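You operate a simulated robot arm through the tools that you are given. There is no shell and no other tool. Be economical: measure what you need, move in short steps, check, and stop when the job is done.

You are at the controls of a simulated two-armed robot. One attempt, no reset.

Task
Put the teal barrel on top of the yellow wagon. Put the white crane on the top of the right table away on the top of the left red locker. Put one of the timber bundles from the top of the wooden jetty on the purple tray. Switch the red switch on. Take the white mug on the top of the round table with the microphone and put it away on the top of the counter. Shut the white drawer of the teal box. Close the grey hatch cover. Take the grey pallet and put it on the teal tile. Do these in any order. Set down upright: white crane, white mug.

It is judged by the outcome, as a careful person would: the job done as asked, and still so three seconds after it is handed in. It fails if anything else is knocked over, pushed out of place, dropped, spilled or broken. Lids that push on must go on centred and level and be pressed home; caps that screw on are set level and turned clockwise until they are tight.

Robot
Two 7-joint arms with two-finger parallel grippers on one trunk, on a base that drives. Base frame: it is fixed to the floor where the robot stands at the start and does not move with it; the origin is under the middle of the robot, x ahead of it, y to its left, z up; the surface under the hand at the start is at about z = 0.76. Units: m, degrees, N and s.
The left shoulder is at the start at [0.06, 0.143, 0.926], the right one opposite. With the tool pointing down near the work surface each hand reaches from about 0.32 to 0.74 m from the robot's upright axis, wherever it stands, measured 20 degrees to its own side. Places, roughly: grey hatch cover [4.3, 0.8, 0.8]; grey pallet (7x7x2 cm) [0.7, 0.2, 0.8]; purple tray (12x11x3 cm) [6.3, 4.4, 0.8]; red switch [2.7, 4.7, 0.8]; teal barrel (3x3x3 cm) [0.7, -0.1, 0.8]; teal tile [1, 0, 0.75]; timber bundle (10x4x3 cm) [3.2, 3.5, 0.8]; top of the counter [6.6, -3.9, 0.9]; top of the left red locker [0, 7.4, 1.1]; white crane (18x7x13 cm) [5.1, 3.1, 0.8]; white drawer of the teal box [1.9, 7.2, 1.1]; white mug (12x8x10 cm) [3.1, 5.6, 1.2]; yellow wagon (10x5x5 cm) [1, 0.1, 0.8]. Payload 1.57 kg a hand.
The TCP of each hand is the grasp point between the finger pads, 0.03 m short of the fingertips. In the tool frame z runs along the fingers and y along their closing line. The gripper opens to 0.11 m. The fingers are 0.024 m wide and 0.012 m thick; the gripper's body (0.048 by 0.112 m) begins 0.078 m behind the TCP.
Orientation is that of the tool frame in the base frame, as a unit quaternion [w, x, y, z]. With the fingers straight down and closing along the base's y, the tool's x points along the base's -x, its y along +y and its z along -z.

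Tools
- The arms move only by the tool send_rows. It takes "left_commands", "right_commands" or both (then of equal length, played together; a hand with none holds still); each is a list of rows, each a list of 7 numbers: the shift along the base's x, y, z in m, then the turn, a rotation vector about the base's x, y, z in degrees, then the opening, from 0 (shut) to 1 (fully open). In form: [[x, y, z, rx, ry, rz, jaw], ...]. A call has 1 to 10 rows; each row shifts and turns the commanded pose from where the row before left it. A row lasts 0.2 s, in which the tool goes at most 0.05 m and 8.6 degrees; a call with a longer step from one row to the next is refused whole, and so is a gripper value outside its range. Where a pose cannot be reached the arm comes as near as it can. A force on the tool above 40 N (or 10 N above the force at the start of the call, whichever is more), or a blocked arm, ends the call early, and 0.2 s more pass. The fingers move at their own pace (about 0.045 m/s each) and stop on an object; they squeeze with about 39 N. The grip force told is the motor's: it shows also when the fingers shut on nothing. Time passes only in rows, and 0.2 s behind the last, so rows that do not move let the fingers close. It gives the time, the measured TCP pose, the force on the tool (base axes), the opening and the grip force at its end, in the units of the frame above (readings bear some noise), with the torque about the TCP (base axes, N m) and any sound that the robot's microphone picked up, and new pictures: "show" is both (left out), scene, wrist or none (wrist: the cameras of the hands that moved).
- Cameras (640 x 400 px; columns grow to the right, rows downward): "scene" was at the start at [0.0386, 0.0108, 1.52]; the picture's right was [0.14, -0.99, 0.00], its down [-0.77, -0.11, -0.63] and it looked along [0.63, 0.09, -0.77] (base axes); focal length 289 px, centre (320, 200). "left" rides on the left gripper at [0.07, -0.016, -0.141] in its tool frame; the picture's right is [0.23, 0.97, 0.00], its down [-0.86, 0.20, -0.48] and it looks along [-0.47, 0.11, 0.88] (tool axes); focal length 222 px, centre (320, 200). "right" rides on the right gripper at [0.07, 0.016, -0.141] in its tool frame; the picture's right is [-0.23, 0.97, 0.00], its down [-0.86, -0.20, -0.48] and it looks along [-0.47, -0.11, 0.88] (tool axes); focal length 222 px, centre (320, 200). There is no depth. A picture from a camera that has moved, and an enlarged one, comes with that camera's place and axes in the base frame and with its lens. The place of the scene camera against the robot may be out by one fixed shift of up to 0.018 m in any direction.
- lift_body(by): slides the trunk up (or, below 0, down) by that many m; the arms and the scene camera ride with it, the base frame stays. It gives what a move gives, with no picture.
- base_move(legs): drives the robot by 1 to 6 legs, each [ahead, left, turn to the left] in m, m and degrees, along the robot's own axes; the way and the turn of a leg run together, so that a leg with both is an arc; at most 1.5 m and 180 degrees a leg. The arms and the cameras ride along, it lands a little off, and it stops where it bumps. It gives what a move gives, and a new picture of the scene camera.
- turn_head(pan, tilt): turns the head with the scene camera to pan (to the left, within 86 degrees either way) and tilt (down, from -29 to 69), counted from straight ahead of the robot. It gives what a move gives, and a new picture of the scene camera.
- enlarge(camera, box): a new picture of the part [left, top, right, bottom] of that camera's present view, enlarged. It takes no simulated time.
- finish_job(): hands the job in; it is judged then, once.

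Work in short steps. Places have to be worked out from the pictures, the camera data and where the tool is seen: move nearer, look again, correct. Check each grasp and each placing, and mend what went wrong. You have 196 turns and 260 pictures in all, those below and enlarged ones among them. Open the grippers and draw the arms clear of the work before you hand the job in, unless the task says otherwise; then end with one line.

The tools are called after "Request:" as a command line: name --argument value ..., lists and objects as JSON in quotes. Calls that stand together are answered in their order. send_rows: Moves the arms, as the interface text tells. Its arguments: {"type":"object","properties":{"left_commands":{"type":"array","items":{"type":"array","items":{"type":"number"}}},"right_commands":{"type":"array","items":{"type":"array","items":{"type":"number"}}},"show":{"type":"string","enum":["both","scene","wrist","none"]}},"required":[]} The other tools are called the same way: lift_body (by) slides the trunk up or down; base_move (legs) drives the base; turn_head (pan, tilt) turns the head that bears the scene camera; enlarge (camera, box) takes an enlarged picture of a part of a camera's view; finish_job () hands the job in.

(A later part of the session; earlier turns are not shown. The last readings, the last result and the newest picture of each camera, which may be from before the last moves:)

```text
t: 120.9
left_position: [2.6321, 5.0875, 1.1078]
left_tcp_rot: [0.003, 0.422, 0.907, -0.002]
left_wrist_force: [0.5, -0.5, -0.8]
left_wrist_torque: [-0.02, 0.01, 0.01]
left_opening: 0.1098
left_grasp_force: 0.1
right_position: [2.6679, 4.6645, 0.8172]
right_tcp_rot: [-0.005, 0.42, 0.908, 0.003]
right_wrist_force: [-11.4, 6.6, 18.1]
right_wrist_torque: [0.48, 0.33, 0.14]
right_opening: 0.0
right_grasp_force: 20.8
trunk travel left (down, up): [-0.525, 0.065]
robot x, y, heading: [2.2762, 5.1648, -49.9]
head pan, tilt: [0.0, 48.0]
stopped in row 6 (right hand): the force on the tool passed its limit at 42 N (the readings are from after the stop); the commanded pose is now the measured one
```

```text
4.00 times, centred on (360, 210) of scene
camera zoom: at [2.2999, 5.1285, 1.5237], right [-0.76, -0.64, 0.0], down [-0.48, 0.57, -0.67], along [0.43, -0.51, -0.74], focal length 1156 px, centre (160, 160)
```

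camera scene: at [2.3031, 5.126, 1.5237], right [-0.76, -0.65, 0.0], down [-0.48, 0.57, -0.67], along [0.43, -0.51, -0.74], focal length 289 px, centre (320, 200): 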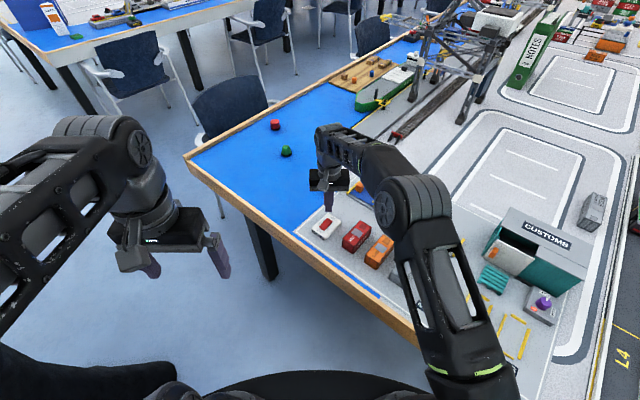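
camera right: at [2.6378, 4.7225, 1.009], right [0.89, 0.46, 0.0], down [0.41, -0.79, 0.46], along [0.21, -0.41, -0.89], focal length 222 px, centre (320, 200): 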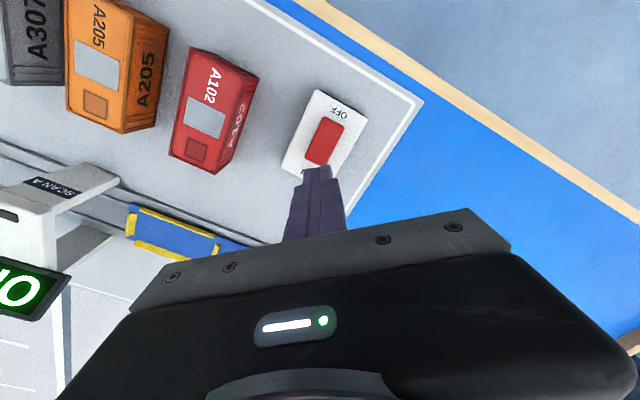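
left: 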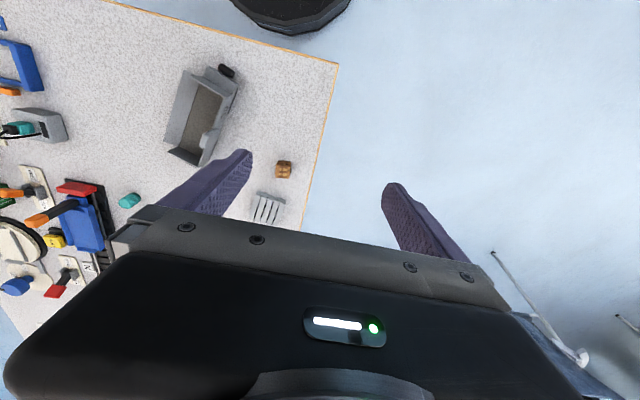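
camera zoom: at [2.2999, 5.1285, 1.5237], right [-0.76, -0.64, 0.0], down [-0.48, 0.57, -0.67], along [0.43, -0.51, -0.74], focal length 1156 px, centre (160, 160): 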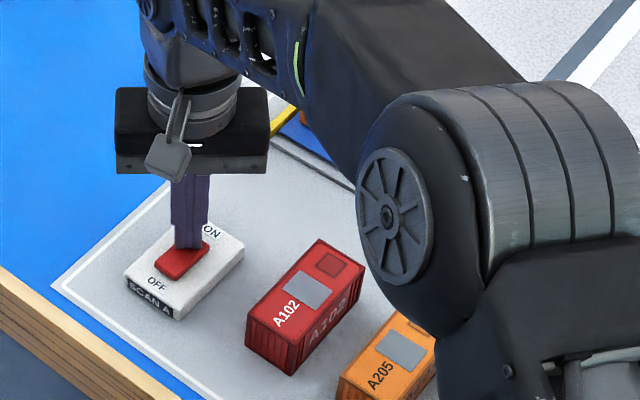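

Rocker tilted toward ON. Lift straight up and check the display.

Request:
send_rows --right_commands '[[0, 0, 0.04, 0, 0, 0, 0], [0, 0, 0.045, 0, 0, 0, 0], [0, 0, 0.045, 0, 0, 0, 0], [-0.035, 0.02, 0, 0, 0, 0, 0], [-0.04, 0.02, 0, 0, 0, 0, 0], [-0.04, 0.02, 0, 0, 0, 0, 0], [-0.04, 0.02, 0, 0, 0, 0, 0.5]]' --show "scene"

Request:
enlarge --camera "scene" --box '[280, 160, 440, 260]'

```text
t: 122.5
left_position: [2.6338, 5.0857, 1.1067]
left_tcp_rot: [0.001, 0.421, 0.907, -0.001]
left_wrist_force: [-0.3, -0.7, 0.5]
left_wrist_torque: [0.03, -0.04, -0.01]
left_opening: 0.1102
left_grasp_force: 0.0
right_position: [2.51, 4.7427, 0.9455]
right_tcp_rot: [-0.005, 0.42, 0.908, 0.003]
right_wrist_force: [-1.2, 0.8, 0.1]
right_wrist_torque: [-0.01, -0.01, 0.0]
right_opening: 0.0318
right_grasp_force: 0.0
trunk travel left (down, up): [-0.525, 0.065]
robot x, y, heading: [2.2759, 5.1617, -49.8]
head pan, tilt: [0.0, 48.0]
camera scene: at [2.301, 5.1268, 1.5237], right [-0.76, -0.64, 0.0], down [-0.48, 0.57, -0.67], along [0.43, -0.51, -0.74], focal length 289 px, centre (320, 200)
```

scene: 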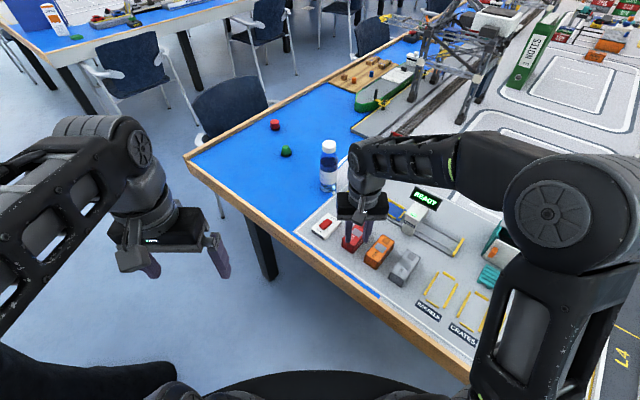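

```text
4.00 times, centred on (360, 210) of scene
camera zoom: at [2.301, 5.1268, 1.5237], right [-0.76, -0.64, 0.0], down [-0.48, 0.57, -0.67], along [0.43, -0.51, -0.74], focal length 1156 px, centre (160, 160)
```

zoom: 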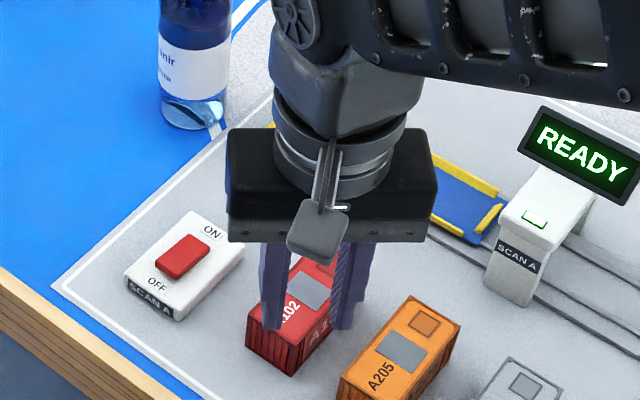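

Display says READY: switch is on. Now I'll back out and go around the round table's +y side to look into the U opening.

Request:
base_move --legs '[[-1.2, 0, 0], [0, 0, 50], [0, 0.55, 0], [1.4, 0, 0], [1.2, 0, 0]]'

Request:
turn_head --pan -80 --tilt 20

Request:
turn_head --pan -35 --tilt 20

```text
t: 145.8
left_position: [4.3635, 6.9486, 1.1066]
left_tcp_rot: [0.001, -0.02, 1.0, 0.001]
left_wrist_force: [-0.6, 0.9, -0.5]
left_wrist_torque: [-0.01, 0.01, -0.02]
left_opening: 0.1101
left_grasp_force: 0.1
right_position: [4.5581, 6.6399, 0.9446]
right_tcp_rot: [-0.006, -0.02, 1.0, 0.001]
right_wrist_force: [-0.1, -0.7, -0.3]
right_wrist_torque: [0.01, 0.02, 0.0]
right_opening: 0.0548
right_grasp_force: 0.1
trunk travel left (down, up): [-0.525, 0.065]
robot x, y, heading: [4.0862, 6.715, 2.2]
head pan, tilt: [0.0, 48.0]
camera scene: at [4.1255, 6.7172, 1.5236], right [0.04, -1.0, 0.0], down [-0.74, -0.03, -0.67], along [0.67, 0.03, -0.74], focal length 289 px, centre (320, 200)
```

scene: 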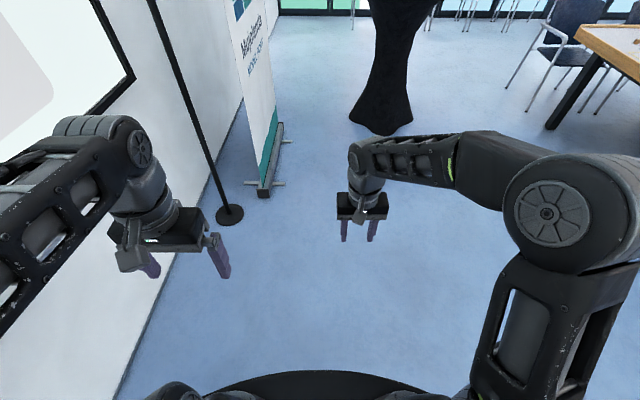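

```text
t: 147.3
left_position: [4.3637, 6.9483, 1.1065]
left_tcp_rot: [0.001, -0.02, 1.0, 0.0]
left_wrist_force: [-0.3, -0.3, -0.8]
left_wrist_torque: [0.02, -0.02, -0.01]
left_opening: 0.1101
left_grasp_force: 0.1
right_position: [4.558, 6.6406, 0.9451]
right_tcp_rot: [-0.006, -0.02, 1.0, 0.001]
right_wrist_force: [-0.1, 0.8, 0.1]
right_wrist_torque: [-0.02, 0.01, 0.01]
right_opening: 0.0549
right_grasp_force: 0.0
trunk travel left (down, up): [-0.525, 0.065]
robot x, y, heading: [4.0829, 6.7156, 2.3]
head pan, tilt: [-80.0, 20.0]
camera scene: at [4.0661, 6.6232, 1.5665], right [-0.98, -0.21, 0.0], down [-0.07, 0.33, -0.94], along [0.2, -0.92, -0.34], focal length 289 px, centre (320, 200)
```

scene: 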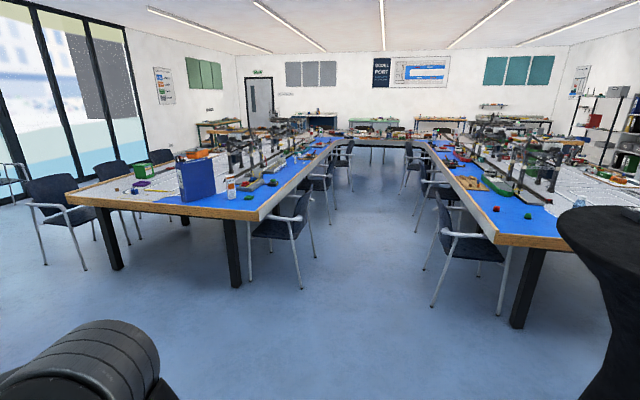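

```text
t: 148.5
left_position: [4.3637, 6.9473, 1.1063]
left_tcp_rot: [0.001, -0.02, 1.0, 0.0]
left_wrist_force: [0.2, 1.0, -0.2]
left_wrist_torque: [0.03, 0.01, -0.02]
left_opening: 0.1101
left_grasp_force: 0.0
right_position: [4.5576, 6.6397, 0.9437]
right_tcp_rot: [-0.007, -0.02, 1.0, 0.001]
right_wrist_force: [-0.7, -0.4, 0.8]
right_wrist_torque: [-0.04, -0.02, -0.01]
right_opening: 0.055
right_grasp_force: 0.1
trunk travel left (down, up): [-0.525, 0.065]
robot x, y, heading: [4.0848, 6.7176, 2.1]
head pan, tilt: [-35.0, 20.0]
camera scene: at [4.1246, 6.6637, 1.5665], right [-0.54, -0.84, 0.0], down [-0.29, 0.19, -0.94], along [0.79, -0.51, -0.34], focal length 289 px, centre (320, 200)
```

scene: 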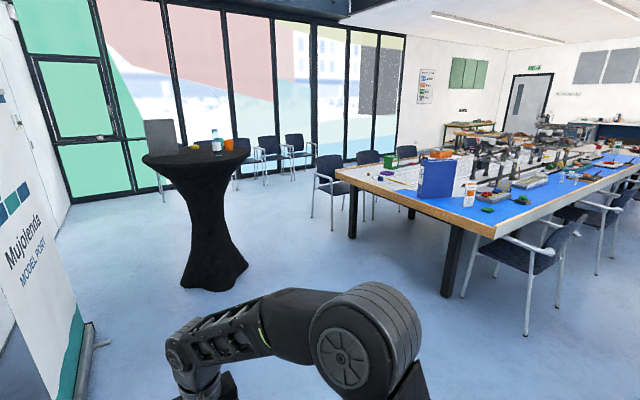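

The aisle inside the U is ≈0.85 m wide around x≈4.18. I'll turn to face −y and drive in to y≈3.9.

Request:
base_move --legs '[[0, 0, -92.2], [0, 0.08, 0], [1.4, 0, 0], [1.4, 0, 0]]'

Request:
turn_head --pan -55 --tilt 35

Request:
turn_head --pan 30 --tilt 35

```text
t: 166.9
left_position: [4.4161, 3.5625, 1.1059]
left_tcp_rot: [0.001, 0.706, 0.708, -0.001]
left_wrist_force: [0.3, -0.2, 0.3]
left_wrist_torque: [0.02, 0.01, 0.0]
left_opening: 0.1101
left_grasp_force: 0.2
right_position: [4.1001, 3.3802, 0.9456]
right_tcp_rot: [-0.003, 0.706, 0.708, 0.005]
right_wrist_force: [-0.1, 0.1, -0.2]
right_wrist_torque: [-0.03, 0.03, -0.01]
right_opening: 0.0551
right_grasp_force: 0.1
trunk travel left (down, up): [-0.525, 0.065]
robot x, y, heading: [4.1923, 3.8535, -90.0]
head pan, tilt: [-35.0, 20.0]
camera scene: at [4.1323, 3.8047, 1.5665], right [-0.82, 0.57, 0.0], down [0.2, 0.28, -0.94], along [-0.54, -0.77, -0.34], focal length 289 px, centre (320, 200)
```

scene: 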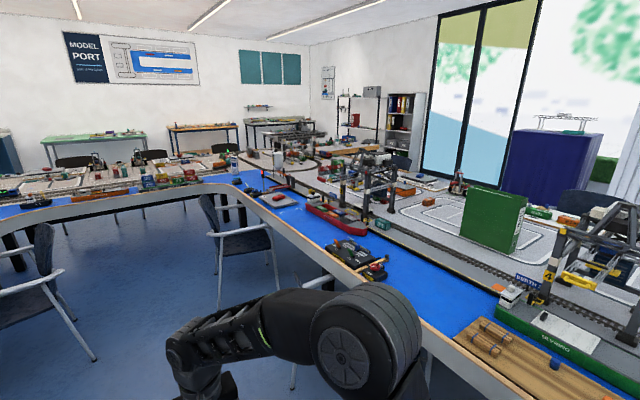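

```text
t: 167.7
left_position: [4.4146, 3.5637, 1.1075]
left_tcp_rot: [0.0, 0.707, 0.707, 0.0]
left_wrist_force: [-0.1, -0.8, 0.0]
left_wrist_torque: [0.02, -0.03, 0.0]
left_opening: 0.1098
left_grasp_force: 0.0
right_position: [4.1001, 3.3788, 0.9456]
right_tcp_rot: [-0.003, 0.706, 0.708, 0.006]
right_wrist_force: [0.7, -0.1, 0.5]
right_wrist_torque: [-0.02, 0.02, 0.02]
right_opening: 0.055
right_grasp_force: 0.1
trunk travel left (down, up): [-0.525, 0.065]
robot x, y, heading: [4.1968, 3.8504, -90.0]
head pan, tilt: [-55.0, 35.0]
camera scene: at [4.1136, 3.8307, 1.5427], right [-0.58, 0.82, 0.0], down [0.47, 0.33, -0.82], along [-0.67, -0.47, -0.57], focal length 289 px, centre (320, 200)
```

scene: 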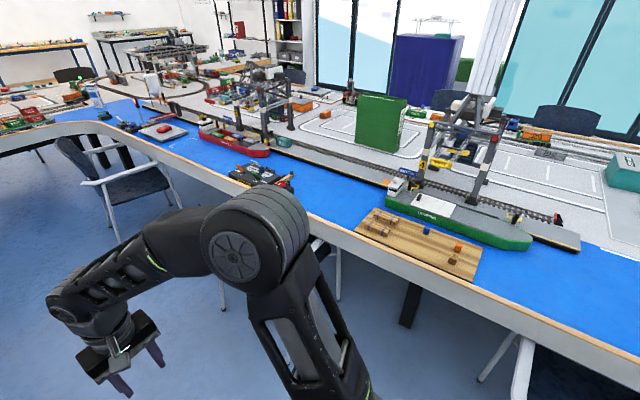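

```text
t: 169.3
left_position: [4.4155, 3.5631, 1.1066]
left_tcp_rot: [0.0, 0.706, 0.708, 0.0]
left_wrist_force: [0.0, -0.4, 0.3]
left_wrist_torque: [0.02, 0.0, 0.02]
left_opening: 0.11
left_grasp_force: 0.1
right_position: [4.1008, 3.381, 0.9442]
right_tcp_rot: [-0.004, 0.706, 0.708, 0.005]
right_wrist_force: [-1.1, 0.7, -0.2]
right_wrist_torque: [0.01, -0.04, 0.0]
right_opening: 0.0549
right_grasp_force: 0.1
trunk travel left (down, up): [-0.525, 0.065]
robot x, y, heading: [4.1957, 3.8512, -89.9]
head pan, tilt: [30.0, 35.0]
camera scene: at [4.2297, 3.8052, 1.5427], right [-0.87, -0.5, 0.0], down [-0.29, 0.5, -0.82], along [0.41, -0.71, -0.57], focal length 289 px, centre (320, 200)
```

scene: 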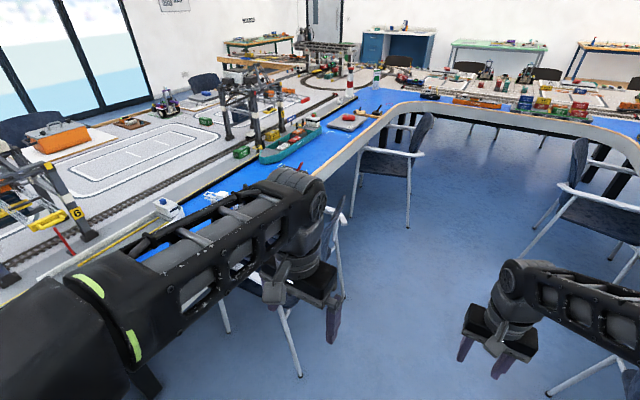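

Request:
turn_head --pan -75 --tilt 42

Request:
enlarge --camera "scene" --box '[180, 80, 420, 230]'

```text
t: 171.1
left_position: [4.415, 3.5631, 1.1064]
left_tcp_rot: [0.0, 0.706, 0.708, -0.001]
left_wrist_force: [0.1, 0.6, 0.0]
left_wrist_torque: [0.04, -0.01, 0.01]
left_opening: 0.1099
left_grasp_force: 0.1
right_position: [4.1019, 3.3801, 0.9435]
right_tcp_rot: [-0.003, 0.706, 0.709, 0.005]
right_wrist_force: [0.2, 0.4, -0.1]
right_wrist_torque: [0.05, 0.0, -0.01]
right_opening: 0.0549
right_grasp_force: 0.0
trunk travel left (down, up): [-0.525, 0.065]
robot x, y, heading: [4.1943, 3.852, -89.8]
head pan, tilt: [-75.0, 42.0]
camera scene: at [4.1049, 3.8596, 1.5322], right [-0.26, 0.97, 0.0], down [0.65, 0.17, -0.74], along [-0.72, -0.19, -0.67], focal length 289 px, centre (320, 200)
```

scene: 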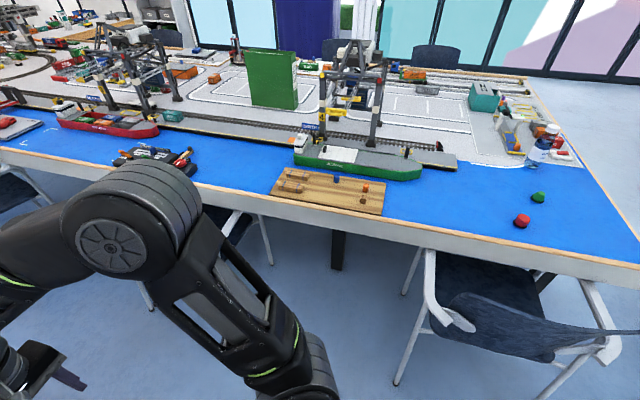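

```text
2.67 times, centred on (300, 155) of scene
camera zoom: at [4.1049, 3.8596, 1.5322], right [-0.26, 0.97, 0.0], down [0.65, 0.17, -0.74], along [-0.72, -0.19, -0.67], focal length 771 px, centre (373, 320)
```

zoom: 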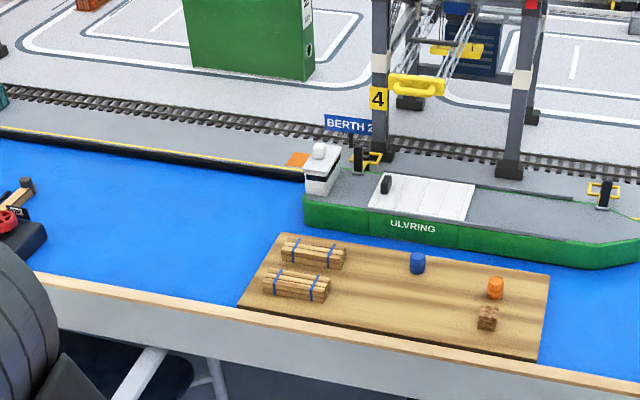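

Two timber bundles; near one at ≈[3.268, 3.52], long along y. I'll turn to face it (heading −165), to see the chairs and jetty clearly.

Request:
send_rows --right_commands '[[0, 0.03, 0.04, 0, 0, 0, 0.5], [0, 0.03, 0.03, 0, 0, 0, 0.5]]' --show "none"

Request:
base_move --legs '[[0, 0, -75]]'

Request:
turn_head --pan 0 --tilt 55

```text
t: 171.7
left_position: [4.4156, 3.5628, 1.1063]
left_tcp_rot: [0.002, 0.707, 0.707, -0.001]
left_wrist_force: [-0.1, 0.0, -0.3]
left_wrist_torque: [-0.02, -0.01, 0.02]
left_opening: 0.1102
left_grasp_force: 0.2
right_position: [4.0982, 3.4413, 1.019]
right_tcp_rot: [-0.003, 0.706, 0.708, 0.004]
right_wrist_force: [-0.7, 0.2, -0.7]
right_wrist_torque: [0.01, -0.01, -0.01]
right_opening: 0.055
right_grasp_force: 0.1
trunk travel left (down, up): [-0.525, 0.065]
robot x, y, heading: [4.1942, 3.8496, -89.7]
head pan, tilt: [-75.0, 42.0]
```

```text
t: 175.3
left_position: [3.9785, 3.5563, 1.1069]
left_tcp_rot: [0.0, 0.99, 0.144, -0.001]
left_wrist_force: [0.0, 0.5, -0.6]
left_wrist_torque: [-0.04, 0.01, -0.02]
left_opening: 0.1099
left_grasp_force: 0.0
right_position: [3.7726, 3.8267, 1.0169]
right_tcp_rot: [0.001, 0.989, 0.145, 0.006]
right_wrist_force: [-0.2, 0.0, -0.6]
right_wrist_torque: [-0.01, 0.02, -0.01]
right_opening: 0.0552
right_grasp_force: 0.1
trunk travel left (down, up): [-0.525, 0.065]
robot x, y, heading: [4.1906, 3.8552, -162.9]
head pan, tilt: [-75.0, 42.0]
camera scene: at [4.1705, 3.9314, 1.5322], right [0.85, 0.52, 0.0], down [0.35, -0.57, -0.74], along [-0.39, 0.63, -0.67], focal length 289 px, centre (320, 200)
```

scene: 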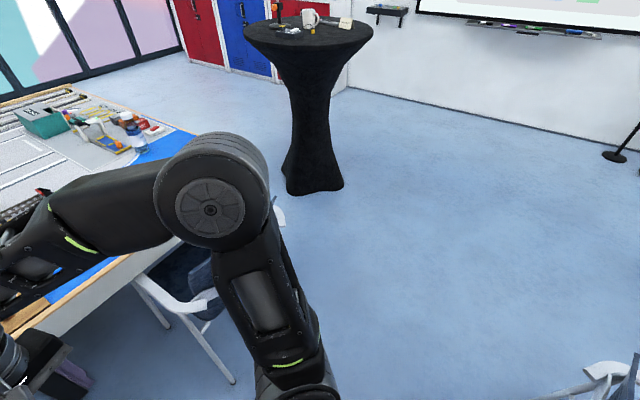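

```text
t: 176.8
left_position: [3.9784, 3.5564, 1.1066]
left_tcp_rot: [0.0, 0.989, 0.145, -0.002]
left_wrist_force: [0.0, 0.3, 0.1]
left_wrist_torque: [-0.01, 0.02, -0.01]
left_opening: 0.11
left_grasp_force: 0.0
right_position: [3.7726, 3.8264, 1.0183]
right_tcp_rot: [0.0, 0.989, 0.146, 0.006]
right_wrist_force: [-0.4, -0.4, 0.1]
right_wrist_torque: [-0.06, 0.01, 0.0]
right_opening: 0.0553
right_grasp_force: 0.1
trunk travel left (down, up): [-0.525, 0.065]
robot x, y, heading: [4.1918, 3.8551, -163.4]
head pan, tilt: [0.0, 55.0]
camera scene: at [4.1452, 3.8395, 1.5144], right [-0.28, 0.96, 0.0], down [0.79, 0.23, -0.57], along [-0.55, -0.16, -0.82], focal length 289 px, centre (320, 200)
```

scene: 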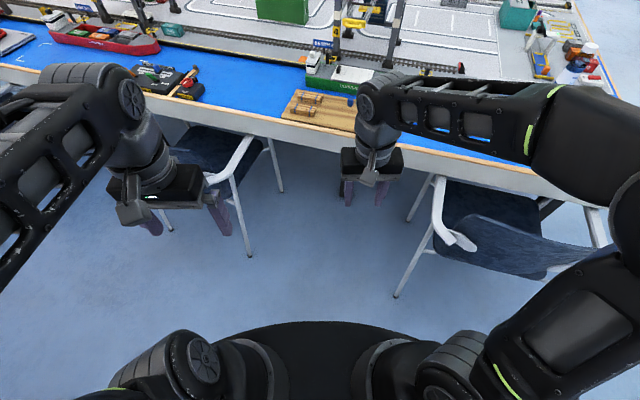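

The gap between chairs spans y≈3.31–4.08, wide enough. Drive to about (3.9, 3.68).

Request:
base_move --legs '[[0.33, 0.084, 0]]'

Request:
enlarge --camera "right" --box '[0, 0, 640, 400]'

```text
t: 179.0
left_position: [3.6887, 3.3799, 1.1063]
left_tcp_rot: [-0.001, 0.989, 0.148, -0.001]
left_wrist_force: [0.0, -0.5, 0.2]
left_wrist_torque: [0.01, -0.01, 0.0]
left_opening: 0.1101
left_grasp_force: 0.1
right_position: [3.4808, 3.6473, 1.0177]
right_tcp_rot: [0.0, 0.989, 0.15, 0.006]
right_wrist_force: [-0.8, 0.0, -0.6]
right_wrist_torque: [0.02, -0.02, 0.01]
right_opening: 0.0547
right_grasp_force: 0.1
trunk travel left (down, up): [-0.525, 0.065]
robot x, y, heading: [3.9015, 3.6772, -163.0]
head pan, tilt: [0.0, 55.0]
camera scene: at [3.8529, 3.6643, 1.5144], right [-0.29, 0.96, 0.0], down [0.78, 0.24, -0.57], along [-0.55, -0.17, -0.82], focal length 289 px, centre (320, 200)
```

scene: 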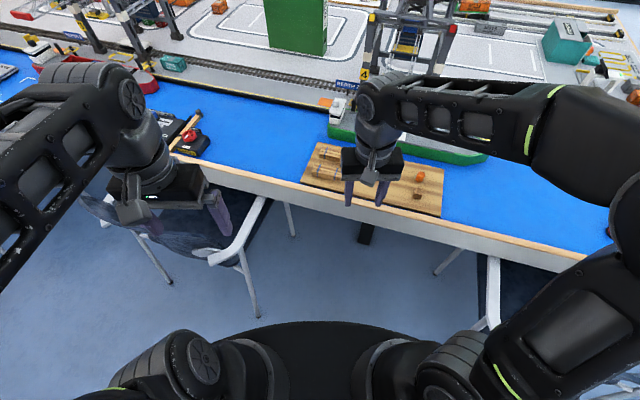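

```text
1.00 times, centred on (320, 200) of right (not enlarged: the box is as wide or as high as the picture)
camera zoom: at [3.5513, 3.6522, 1.1604], right [0.07, -1.0, 0.0], down [-0.88, -0.06, 0.47], along [-0.47, -0.03, -0.88], focal length 222 px, centre (320, 200)
```

zoom: 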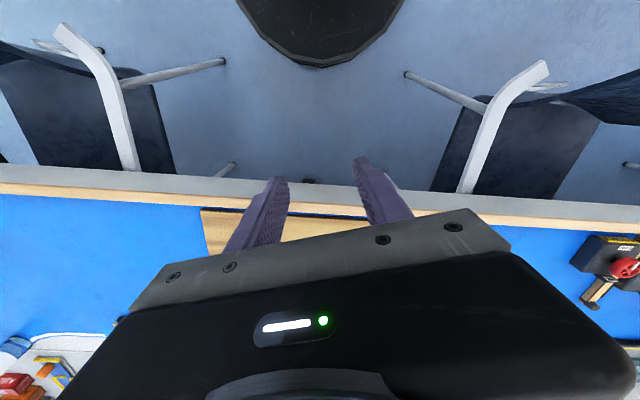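

Request:
enlarge --camera "scene" --box '[290, 120, 450, 220]'

```text
4.00 times, centred on (370, 170) of scene
camera zoom: at [3.8529, 3.6643, 1.5144], right [-0.29, 0.96, 0.0], down [0.78, 0.24, -0.57], along [-0.55, -0.17, -0.82], focal length 1156 px, centre (120, 320)
```

zoom: 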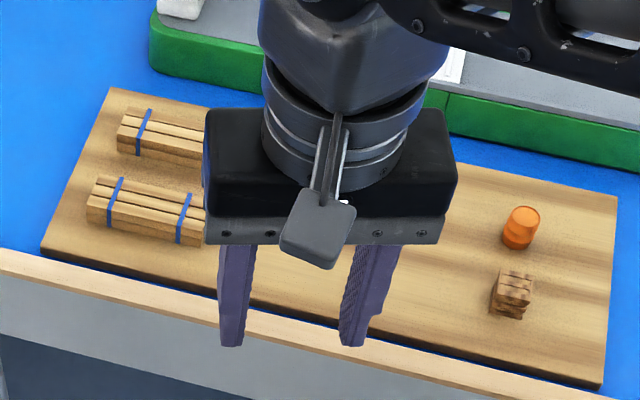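

Bundle axis is along y (jetty parallel to y). I rotate the right wrist +73° so the jaws close along x.

Request:
send_rows --right_commands '[[0, 0.0, 0, 0, 0, 8.1, 0.55], [0, 0.0, 0, 0, 0, 8.1, 0.55], [0, 0.0, 0, 0, 0, 8.1, 0.55], [0, 0.0, 0, 0, 0, 8.1, 0.55], [0, 0.0, 0, 0, 0, 8.1, 0.55], [0, 0.0, 0, 0, 0, 8.1, 0.55], [0, 0.0, 0, 0, 0, 8.1, 0.55], [0, 0.0, 0, 0, 0, 8.1, 0.55], [0, 0.0, 0, 0, 0, 8.1, 0.55]]' --show "both"

```text
t: 181.0
left_position: [3.6909, 3.3804, 1.1059]
left_tcp_rot: [0.0, 0.989, 0.148, -0.002]
left_wrist_force: [-0.6, -0.3, 0.7]
left_wrist_torque: [0.0, 0.01, 0.03]
left_opening: 0.1099
left_grasp_force: 0.1
right_position: [3.4813, 3.648, 1.0179]
right_tcp_rot: [-0.004, 0.705, 0.709, 0.005]
right_wrist_force: [0.6, -0.8, -0.6]
right_wrist_torque: [0.0, -0.01, 0.03]
right_opening: 0.0605
right_grasp_force: 0.0
trunk travel left (down, up): [-0.525, 0.065]
robot x, y, heading: [3.9018, 3.6769, -163.0]
head pan, tilt: [0.0, 55.0]
camera scene: at [3.8538, 3.6649, 1.5144], right [-0.29, 0.96, 0.0], down [0.78, 0.24, -0.57], along [-0.55, -0.17, -0.82], focal length 289 px, centre (320, 200)
camera right: at [3.4976, 3.716, 1.1601], right [0.97, -0.22, 0.0], down [-0.2, -0.86, 0.47], along [-0.11, -0.46, -0.88], focal length 222 px, centre (320, 200)
```

scene: 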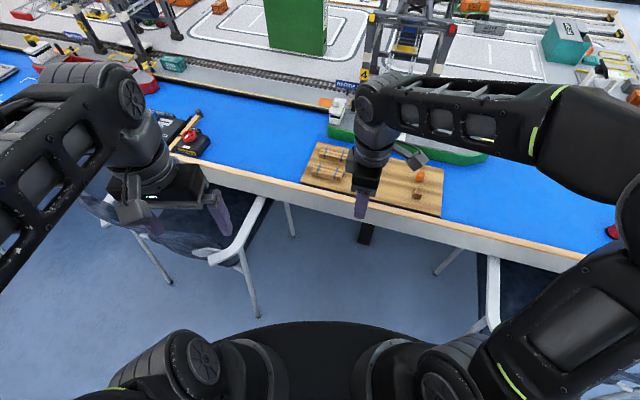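
right: 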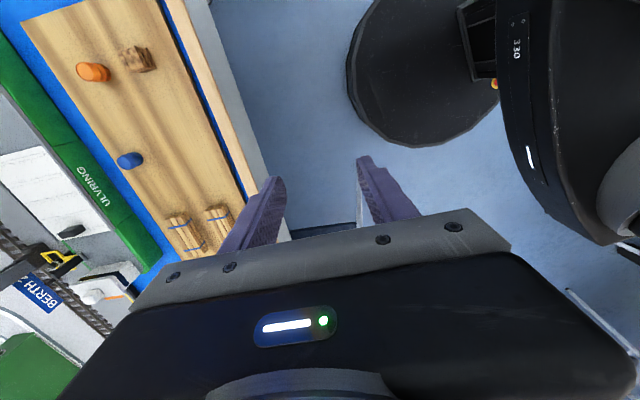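

Move the hand to above the near bundle (~[3.265, 3.515]) at z≈0.93.

Request:
send_rows --right_commands '[[-0.036, -0.022, -0.01, 0, 0, 0, 0.55], [-0.036, -0.022, -0.01, 0, 0, 0, 0.55], [-0.036, -0.022, -0.015, 0, 0, 0, 0.55], [-0.036, -0.022, -0.015, 0, 0, 0, 0.55], [-0.036, -0.022, -0.018, 0, 0, 0, 0.55], [-0.036, -0.023, -0.018, 0, 0, 0, 0.55]]' --show "both"

Request:
enlarge --camera "scene" --box '[280, 120, 440, 220]'

```text
t: 182.4
left_position: [3.6895, 3.3802, 1.1061]
left_tcp_rot: [0.0, 0.989, 0.149, -0.002]
left_wrist_force: [-0.6, -0.7, 0.4]
left_wrist_torque: [0.01, 0.0, 0.04]
left_opening: 0.1102
left_grasp_force: 0.1
right_position: [3.2691, 3.5108, 0.9332]
right_tcp_rot: [-0.005, 0.706, 0.708, 0.006]
right_wrist_force: [-0.8, -0.1, -0.4]
right_wrist_torque: [0.01, -0.02, -0.02]
right_opening: 0.0603
right_grasp_force: 0.1
trunk travel left (down, up): [-0.525, 0.065]
robot x, y, heading: [3.9067, 3.6738, -163.1]
head pan, tilt: [0.0, 55.0]
camera scene: at [3.8529, 3.6639, 1.5144], right [-0.29, 0.96, 0.0], down [0.78, 0.24, -0.57], along [-0.55, -0.17, -0.82], focal length 289 px, centre (320, 200)
camera right: at [3.2855, 3.5806, 1.0754], right [0.97, -0.22, 0.0], down [-0.2, -0.86, 0.47], along [-0.1, -0.45, -0.88], focal length 222 px, centre (320, 200)
```

scene: 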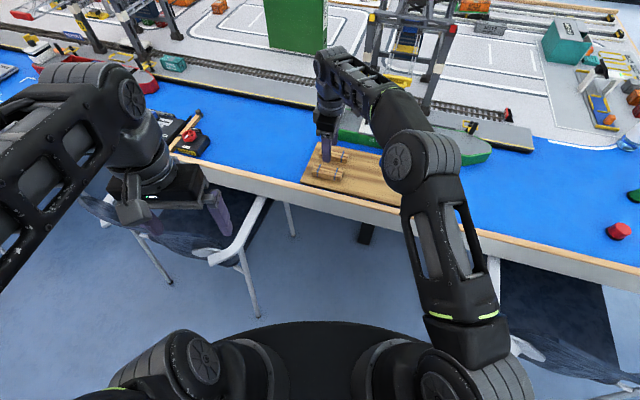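
right: 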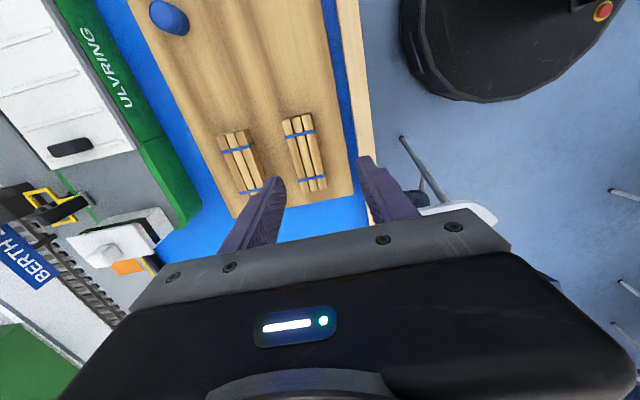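

```text
4.00 times, centred on (360, 170) of scene
camera zoom: at [3.8529, 3.6639, 1.5144], right [-0.29, 0.96, 0.0], down [0.78, 0.24, -0.57], along [-0.55, -0.17, -0.82], focal length 1156 px, centre (160, 320)
```

zoom: 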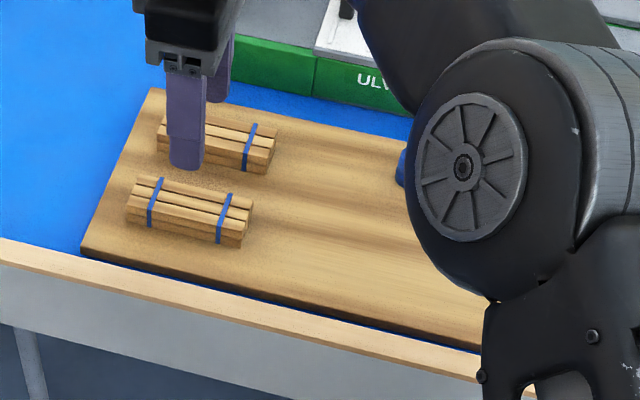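

Bundle centre at ≈[3.250, 3.508], parallel to y. Shift and descend to TCP z≈0.82, then grip.

Request:
send_rows --right_commands '[[-0.019, -0.002, 0, 0, 0, 0, 0.7], [0, 0, -0.04, 0, 0, 0, 0.7], [0, 0, -0.04, 0, 0, 0, 0.7], [0, 0, -0.018, 0, 0, 0, 0.7], [0, 0, -0.012, 0, 0, 0, 0.7]]' --show "wrist"

Request:
enlarge --camera "scene" --box '[280, 120, 440, 220]'

```text
t: 183.6
left_position: [3.6898, 3.381, 1.1072]
left_tcp_rot: [0.0, 0.989, 0.149, -0.001]
left_wrist_force: [0.3, 0.3, 0.8]
left_wrist_torque: [0.01, 0.01, -0.01]
left_opening: 0.1099
left_grasp_force: 0.1
right_position: [3.2669, 3.5148, 0.8225]
right_tcp_rot: [-0.003, 0.706, 0.708, 0.004]
right_wrist_force: [0.4, 0.7, -0.1]
right_wrist_torque: [-0.02, -0.02, 0.0]
right_opening: 0.0765
right_grasp_force: 0.1
right hand out of reach, approached as far as the arm can: row 1
trunk travel left (down, up): [-0.525, 0.065]
robot x, y, heading: [3.9045, 3.6732, -162.9]
head pan, tilt: [0.0, 55.0]
camera right: at [3.2828, 3.5836, 0.9648], right [0.97, -0.22, 0.0], down [-0.2, -0.86, 0.47], along [-0.11, -0.46, -0.88], focal length 222 px, centre (320, 200)
```

right: 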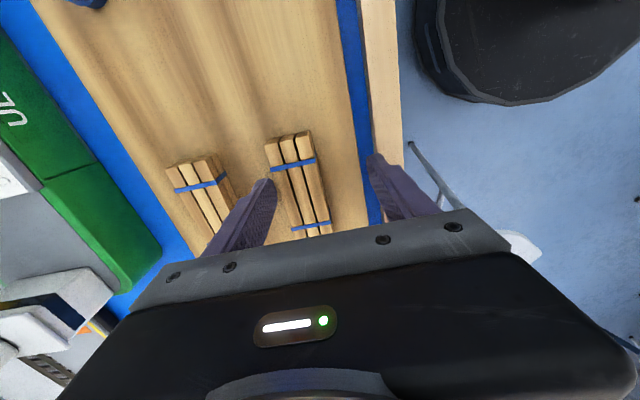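

```text
4.00 times, centred on (360, 170) of scene
camera zoom: at [3.8536, 3.6648, 1.5144], right [-0.29, 0.96, 0.0], down [0.78, 0.24, -0.57], along [-0.55, -0.17, -0.82], focal length 1156 px, centre (160, 320)
```

zoom: 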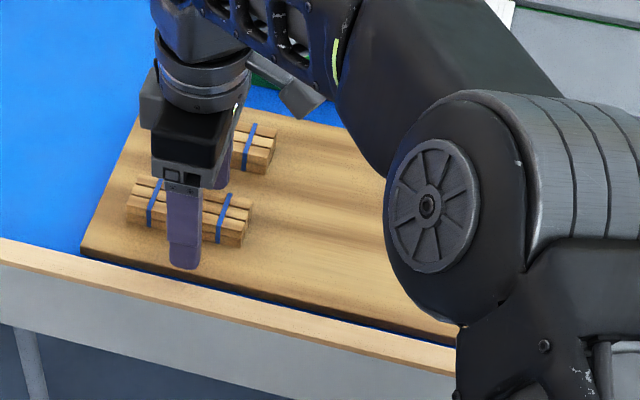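

Row 1 hit the reach limit higher up; now at lower height I shift −x by 14 mm, lower slightly, and close.

Request:
send_rows --right_commands '[[-0.014, -0.004, 0, 0, 0, 0, 0.7], [0, 0, -0.005, 0, 0, 0, 0.7], [0, 0, 0, 0, 0, 0, 0.1], [0, 0, 0, 0, 0, 0, 0.1], [0, 0, 0, 0, 0, 0, 0.1], [0, 0, 0, 0, 0, 0, 0.1]]' --show "wrist"

```text
t: 185.0
left_position: [3.6909, 3.3795, 1.1066]
left_tcp_rot: [0.001, 0.989, 0.148, -0.002]
left_wrist_force: [0.2, 0.1, 0.6]
left_wrist_torque: [0.01, 0.01, 0.01]
left_opening: 0.1102
left_grasp_force: 0.0
right_position: [3.2513, 3.5124, 0.8178]
right_tcp_rot: [-0.004, 0.707, 0.707, 0.005]
right_wrist_force: [-1.0, -0.7, -0.1]
right_wrist_torque: [0.0, -0.04, 0.01]
right_opening: 0.0371
right_grasp_force: 28.3
trunk travel left (down, up): [-0.525, 0.065]
robot x, y, heading: [3.9025, 3.6781, -162.8]
head pan, tilt: [0.0, 55.0]
camera right: at [3.2681, 3.5804, 0.9601], right [0.97, -0.22, 0.0], down [-0.2, -0.86, 0.47], along [-0.11, -0.46, -0.88], focal length 222 px, centre (320, 200)
```

right: 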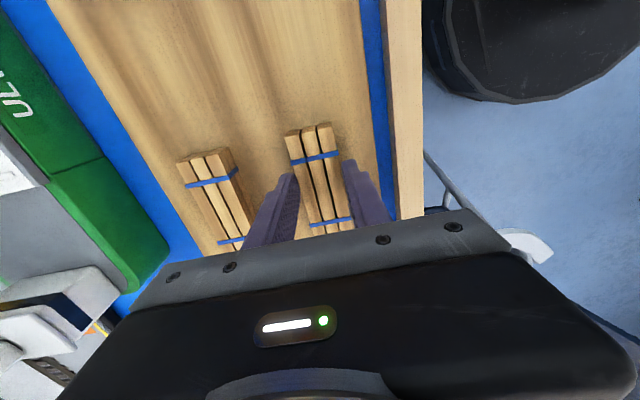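

Bundle gripped (37 mm). Lift straight up, then draw back toward me.

Request:
send_rows --right_commands '[[0, 0, 0.03, 0, 0, 0, 0.1], [0, 0, 0.045, 0, 0, 0, 0.1], [0.03, 0.02, 0.03, 0, 0, 0, 0.1], [0.035, 0.02, 0.02, 0, 0, 0, 0.1], [0.035, 0.02, 0.02, 0, 0, -8, 0.1], [0.035, 0.02, 0.02, 0, 0, -8, 0.1], [0.035, 0.02, 0.02, 0, 0, -8, 0.1], [0.035, 0.02, 0.02, 0, 0, -8, 0.1]]' --show "both"

```text
t: 186.8
left_position: [3.6916, 3.38, 1.1071]
left_tcp_rot: [0.001, 0.989, 0.149, -0.002]
left_wrist_force: [0.1, 0.6, -0.2]
left_wrist_torque: [0.0, 0.03, 0.02]
left_opening: 0.1104
left_grasp_force: 0.1
right_position: [3.457, 3.6308, 1.0214]
right_tcp_rot: [-0.002, 0.874, 0.485, 0.004]
right_wrist_force: [0.6, 0.6, 0.1]
right_wrist_torque: [0.0, 0.02, 0.0]
right_opening: 0.0367
right_grasp_force: 38.7
trunk travel left (down, up): [-0.525, 0.065]
robot x, y, heading: [3.904, 3.6771, -163.0]
head pan, tilt: [0.0, 55.0]
camera scene: at [3.8549, 3.6657, 1.5144], right [-0.29, 0.96, 0.0], down [0.78, 0.24, -0.57], along [-0.55, -0.17, -0.82], focal length 289 px, centre (320, 200)
camera right: at [3.507, 3.6807, 1.1643], right [0.71, -0.71, 0.0], down [-0.62, -0.62, 0.47], along [-0.33, -0.33, -0.88], focal length 222 px, centre (320, 200)
```

scene: 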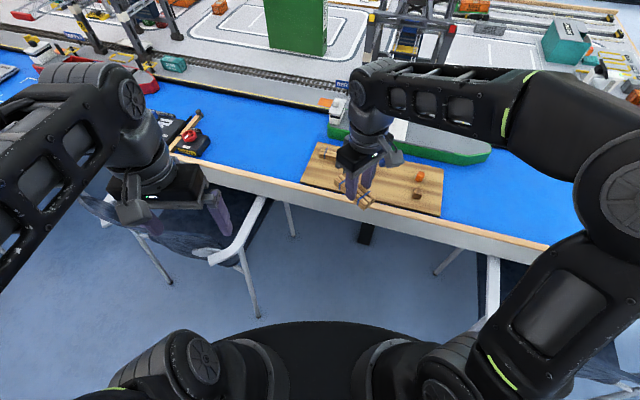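
right: 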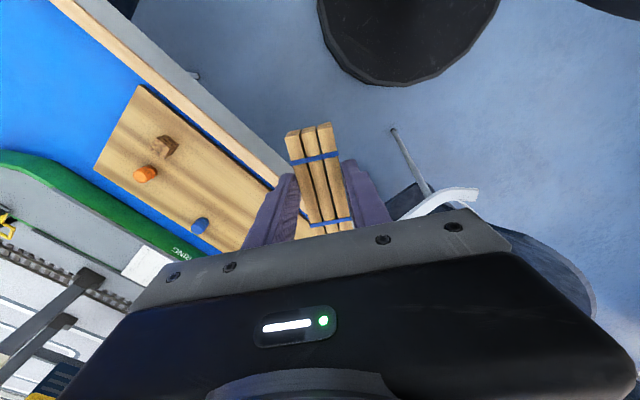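

Timber is held. Now back into the aisle, turn to face −y and drive toward the hatch end.

Request:
base_move --legs '[[-0.3, -0.07, 0], [0, 0, 73], [1.45, 0, 0]]'

Request:
turn_head --pan 0 --tilt 35

```text
t: 198.7
left_position: [4.3697, 2.1054, 1.1067]
left_tcp_rot: [0.001, 0.705, 0.709, 0.0]
left_wrist_force: [0.4, -0.2, -1.0]
left_wrist_torque: [0.0, -0.01, -0.02]
left_opening: 0.11
left_grasp_force: 0.0
right_position: [4.0603, 1.9532, 1.0213]
right_tcp_rot: [-0.005, 0.413, 0.911, 0.004]
right_wrist_force: [-0.2, -0.8, -0.5]
right_wrist_torque: [0.0, -0.02, -0.01]
right_opening: 0.037
right_grasp_force: 38.9
trunk travel left (down, up): [-0.525, 0.065]
robot x, y, heading: [4.1448, 2.3963, -90.0]
head pan, tilt: [0.0, 55.0]
camera scene: at [4.1392, 2.3503, 1.5144], right [-1.0, 0.0, 0.0], down [0.0, 0.82, -0.57], along [0.0, -0.57, -0.82], focal length 289 px, centre (320, 200)
```

scene: 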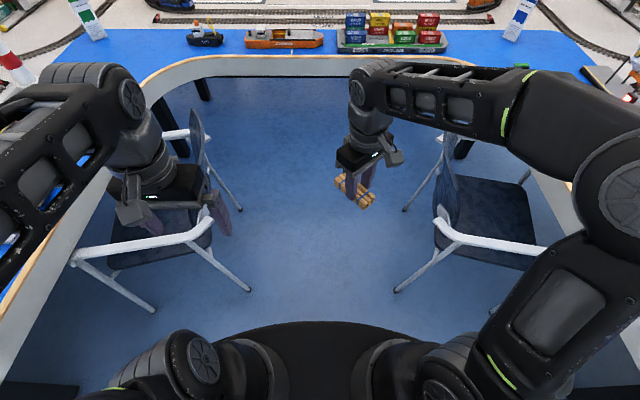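

```text
t: 199.5
left_position: [4.369, 2.1042, 1.1067]
left_tcp_rot: [0.002, 0.705, 0.709, -0.002]
left_wrist_force: [0.0, 0.5, -0.1]
left_wrist_torque: [0.01, 0.0, 0.02]
left_opening: 0.1099
left_grasp_force: 0.1
right_position: [4.0608, 1.9532, 1.0226]
right_tcp_rot: [-0.005, 0.412, 0.911, 0.003]
right_wrist_force: [0.0, 0.3, -0.5]
right_wrist_torque: [0.02, 0.02, 0.03]
right_opening: 0.037
right_grasp_force: 38.4
trunk travel left (down, up): [-0.525, 0.065]
robot x, y, heading: [4.1425, 2.3909, -90.1]
head pan, tilt: [0.0, 35.0]
camera scene: at [4.1393, 2.3346, 1.5426], right [-1.0, 0.0, 0.0], down [0.0, 0.57, -0.82], along [0.0, -0.82, -0.57], focal length 289 px, centre (320, 200)
```

scene: 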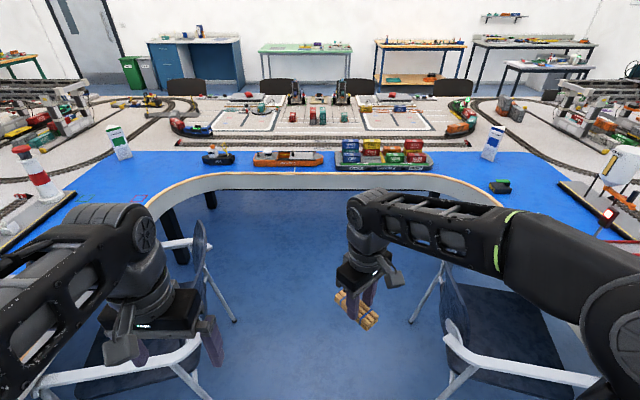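

The hatch is on the orange ship near [4.3, 0.87]. The gap between chairs is ≈0.75 m centred at x≈4.135; I'm at x=4.143, so I drive straight ahead in steps.

Request:
base_move --legs '[[0.4, 0, 0]]'

Request:
turn_head --pan 0 --tilt 60

```text
t: 202.0
left_position: [4.3731, 1.7021, 1.1065]
left_tcp_rot: [0.001, 0.704, 0.71, 0.0]
left_wrist_force: [-0.2, -0.3, 0.1]
left_wrist_torque: [0.01, 0.0, -0.05]
left_opening: 0.11
left_grasp_force: 0.1
right_position: [4.0646, 1.549, 1.0213]
right_tcp_rot: [-0.005, 0.411, 0.912, 0.004]
right_wrist_force: [-1.1, 0.5, -0.9]
right_wrist_torque: [0.05, -0.03, -0.03]
right_opening: 0.0369
right_grasp_force: 38.5
trunk travel left (down, up): [-0.525, 0.065]
robot x, y, heading: [4.147, 1.9942, -89.6]
head pan, tilt: [0.0, 35.0]
camera scene: at [4.1419, 1.9318, 1.5426], right [-1.0, -0.01, 0.0], down [0.0, 0.57, -0.82], along [0.01, -0.82, -0.57], focal length 289 px, centre (320, 200)
```

scene: 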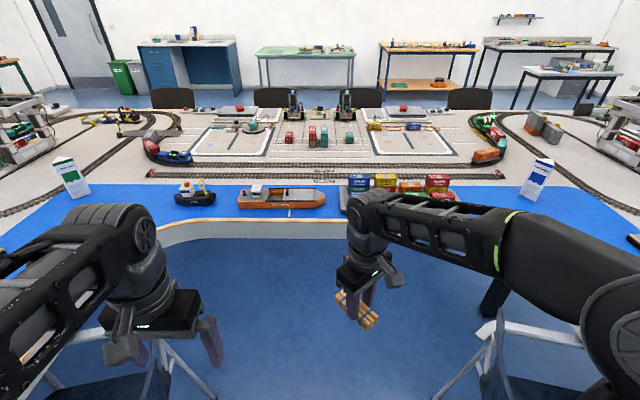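

```text
t: 202.9
left_position: [4.3721, 1.7028, 1.108]
left_tcp_rot: [0.001, 0.704, 0.711, -0.002]
left_wrist_force: [-0.2, 0.0, -0.1]
left_wrist_torque: [0.03, 0.02, 0.02]
left_opening: 0.1101
left_grasp_force: 0.0
right_position: [4.0646, 1.5497, 1.0224]
right_tcp_rot: [-0.005, 0.412, 0.911, 0.003]
right_wrist_force: [0.8, -0.5, -1.3]
right_wrist_torque: [0.01, -0.01, 0.02]
right_opening: 0.0369
right_grasp_force: 39.2
trunk travel left (down, up): [-0.525, 0.065]
robot x, y, heading: [4.1526, 1.9908, -89.7]
head pan, tilt: [0.0, 60.0]
camera scene: at [4.1417, 1.9541, 1.5084], right [-1.0, -0.01, 0.0], down [-0.01, 0.87, -0.5], along [0.0, -0.5, -0.87], focal length 289 px, centre (320, 200)
```

scene: 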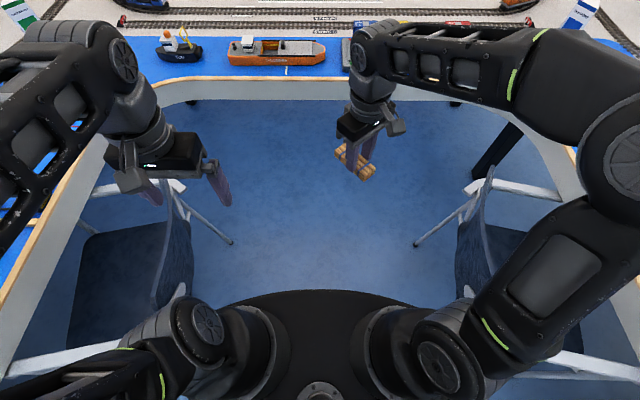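

Base clears the chairs on both sides. Continue ahead 0.42 m.

Request:
base_move --legs '[[0.42, -0.01, -0.4]]'

Request:
turn_head --pan 8 --tilt 48

Request:
enlarge --camera "scene" --box '[220, 80, 420, 205]'

```text
t: 205.5
left_position: [4.3545, 1.2867, 1.106]
left_tcp_rot: [0.001, 0.712, 0.702, -0.001]
left_wrist_force: [0.7, 0.5, -0.9]
left_wrist_torque: [-0.01, -0.01, 0.01]
left_opening: 0.1102
left_grasp_force: 0.1
right_position: [4.043, 1.1397, 1.0214]
right_tcp_rot: [-0.005, 0.421, 0.907, 0.004]
right_wrist_force: [0.4, 0.0, -1.4]
right_wrist_torque: [0.02, 0.0, 0.03]
right_opening: 0.0371
right_grasp_force: 39.5
trunk travel left (down, up): [-0.525, 0.065]
robot x, y, heading: [4.1349, 1.5793, -91.0]
head pan, tilt: [0.0, 60.0]
camera scene: at [4.1294, 1.5415, 1.5083], right [-1.0, 0.01, 0.0], down [0.01, 0.87, -0.5], along [-0.01, -0.5, -0.87], focal length 289 px, centre (320, 200)
```

scene: 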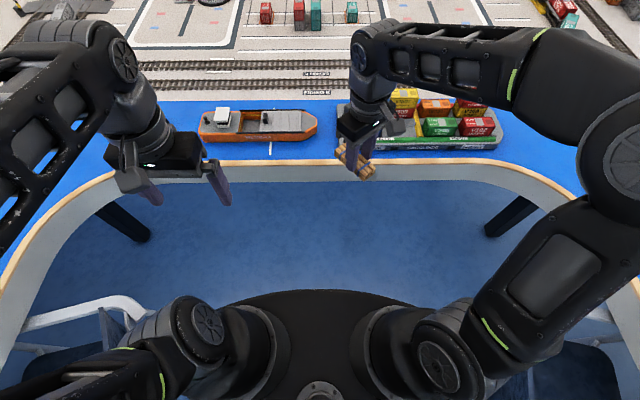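

```text
t: 206.2
left_position: [4.354, 1.2865, 1.1068]
left_tcp_rot: [0.001, 0.713, 0.702, 0.0]
left_wrist_force: [0.7, -0.4, -1.4]
left_wrist_torque: [0.02, 0.01, 0.01]
left_opening: 0.1099
left_grasp_force: 0.1
right_position: [4.044, 1.1417, 1.0212]
right_tcp_rot: [-0.004, 0.42, 0.907, 0.004]
right_wrist_force: [-0.6, -0.6, -0.4]
right_wrist_torque: [0.03, -0.02, 0.0]
right_opening: 0.0367
right_grasp_force: 39.7
trunk travel left (down, up): [-0.525, 0.065]
robot x, y, heading: [4.1365, 1.5748, -90.9]
head pan, tilt: [8.0, 48.0]
camera scene: at [4.1402, 1.5309, 1.5236], right [-0.99, -0.12, 0.0], down [-0.09, 0.74, -0.67], along [0.08, -0.66, -0.74], focal length 289 px, centre (320, 200)
```

scene: 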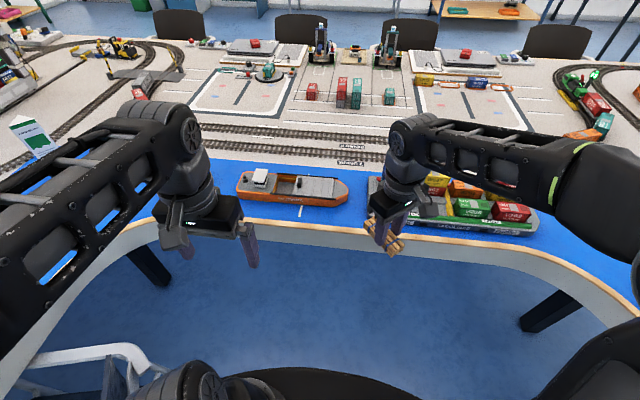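

```text
3.20 times, centred on (320, 142) of scene
camera zoom: at [4.1402, 1.5309, 1.5236], right [-0.99, -0.12, 0.0], down [-0.09, 0.74, -0.67], along [0.08, -0.66, -0.74], focal length 925 px, centre (320, 384)
```

zoom: 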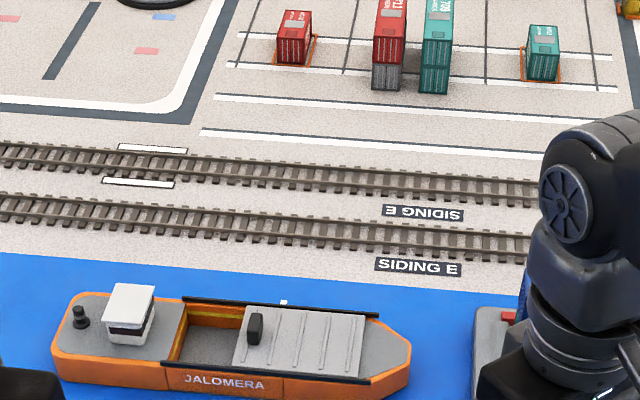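

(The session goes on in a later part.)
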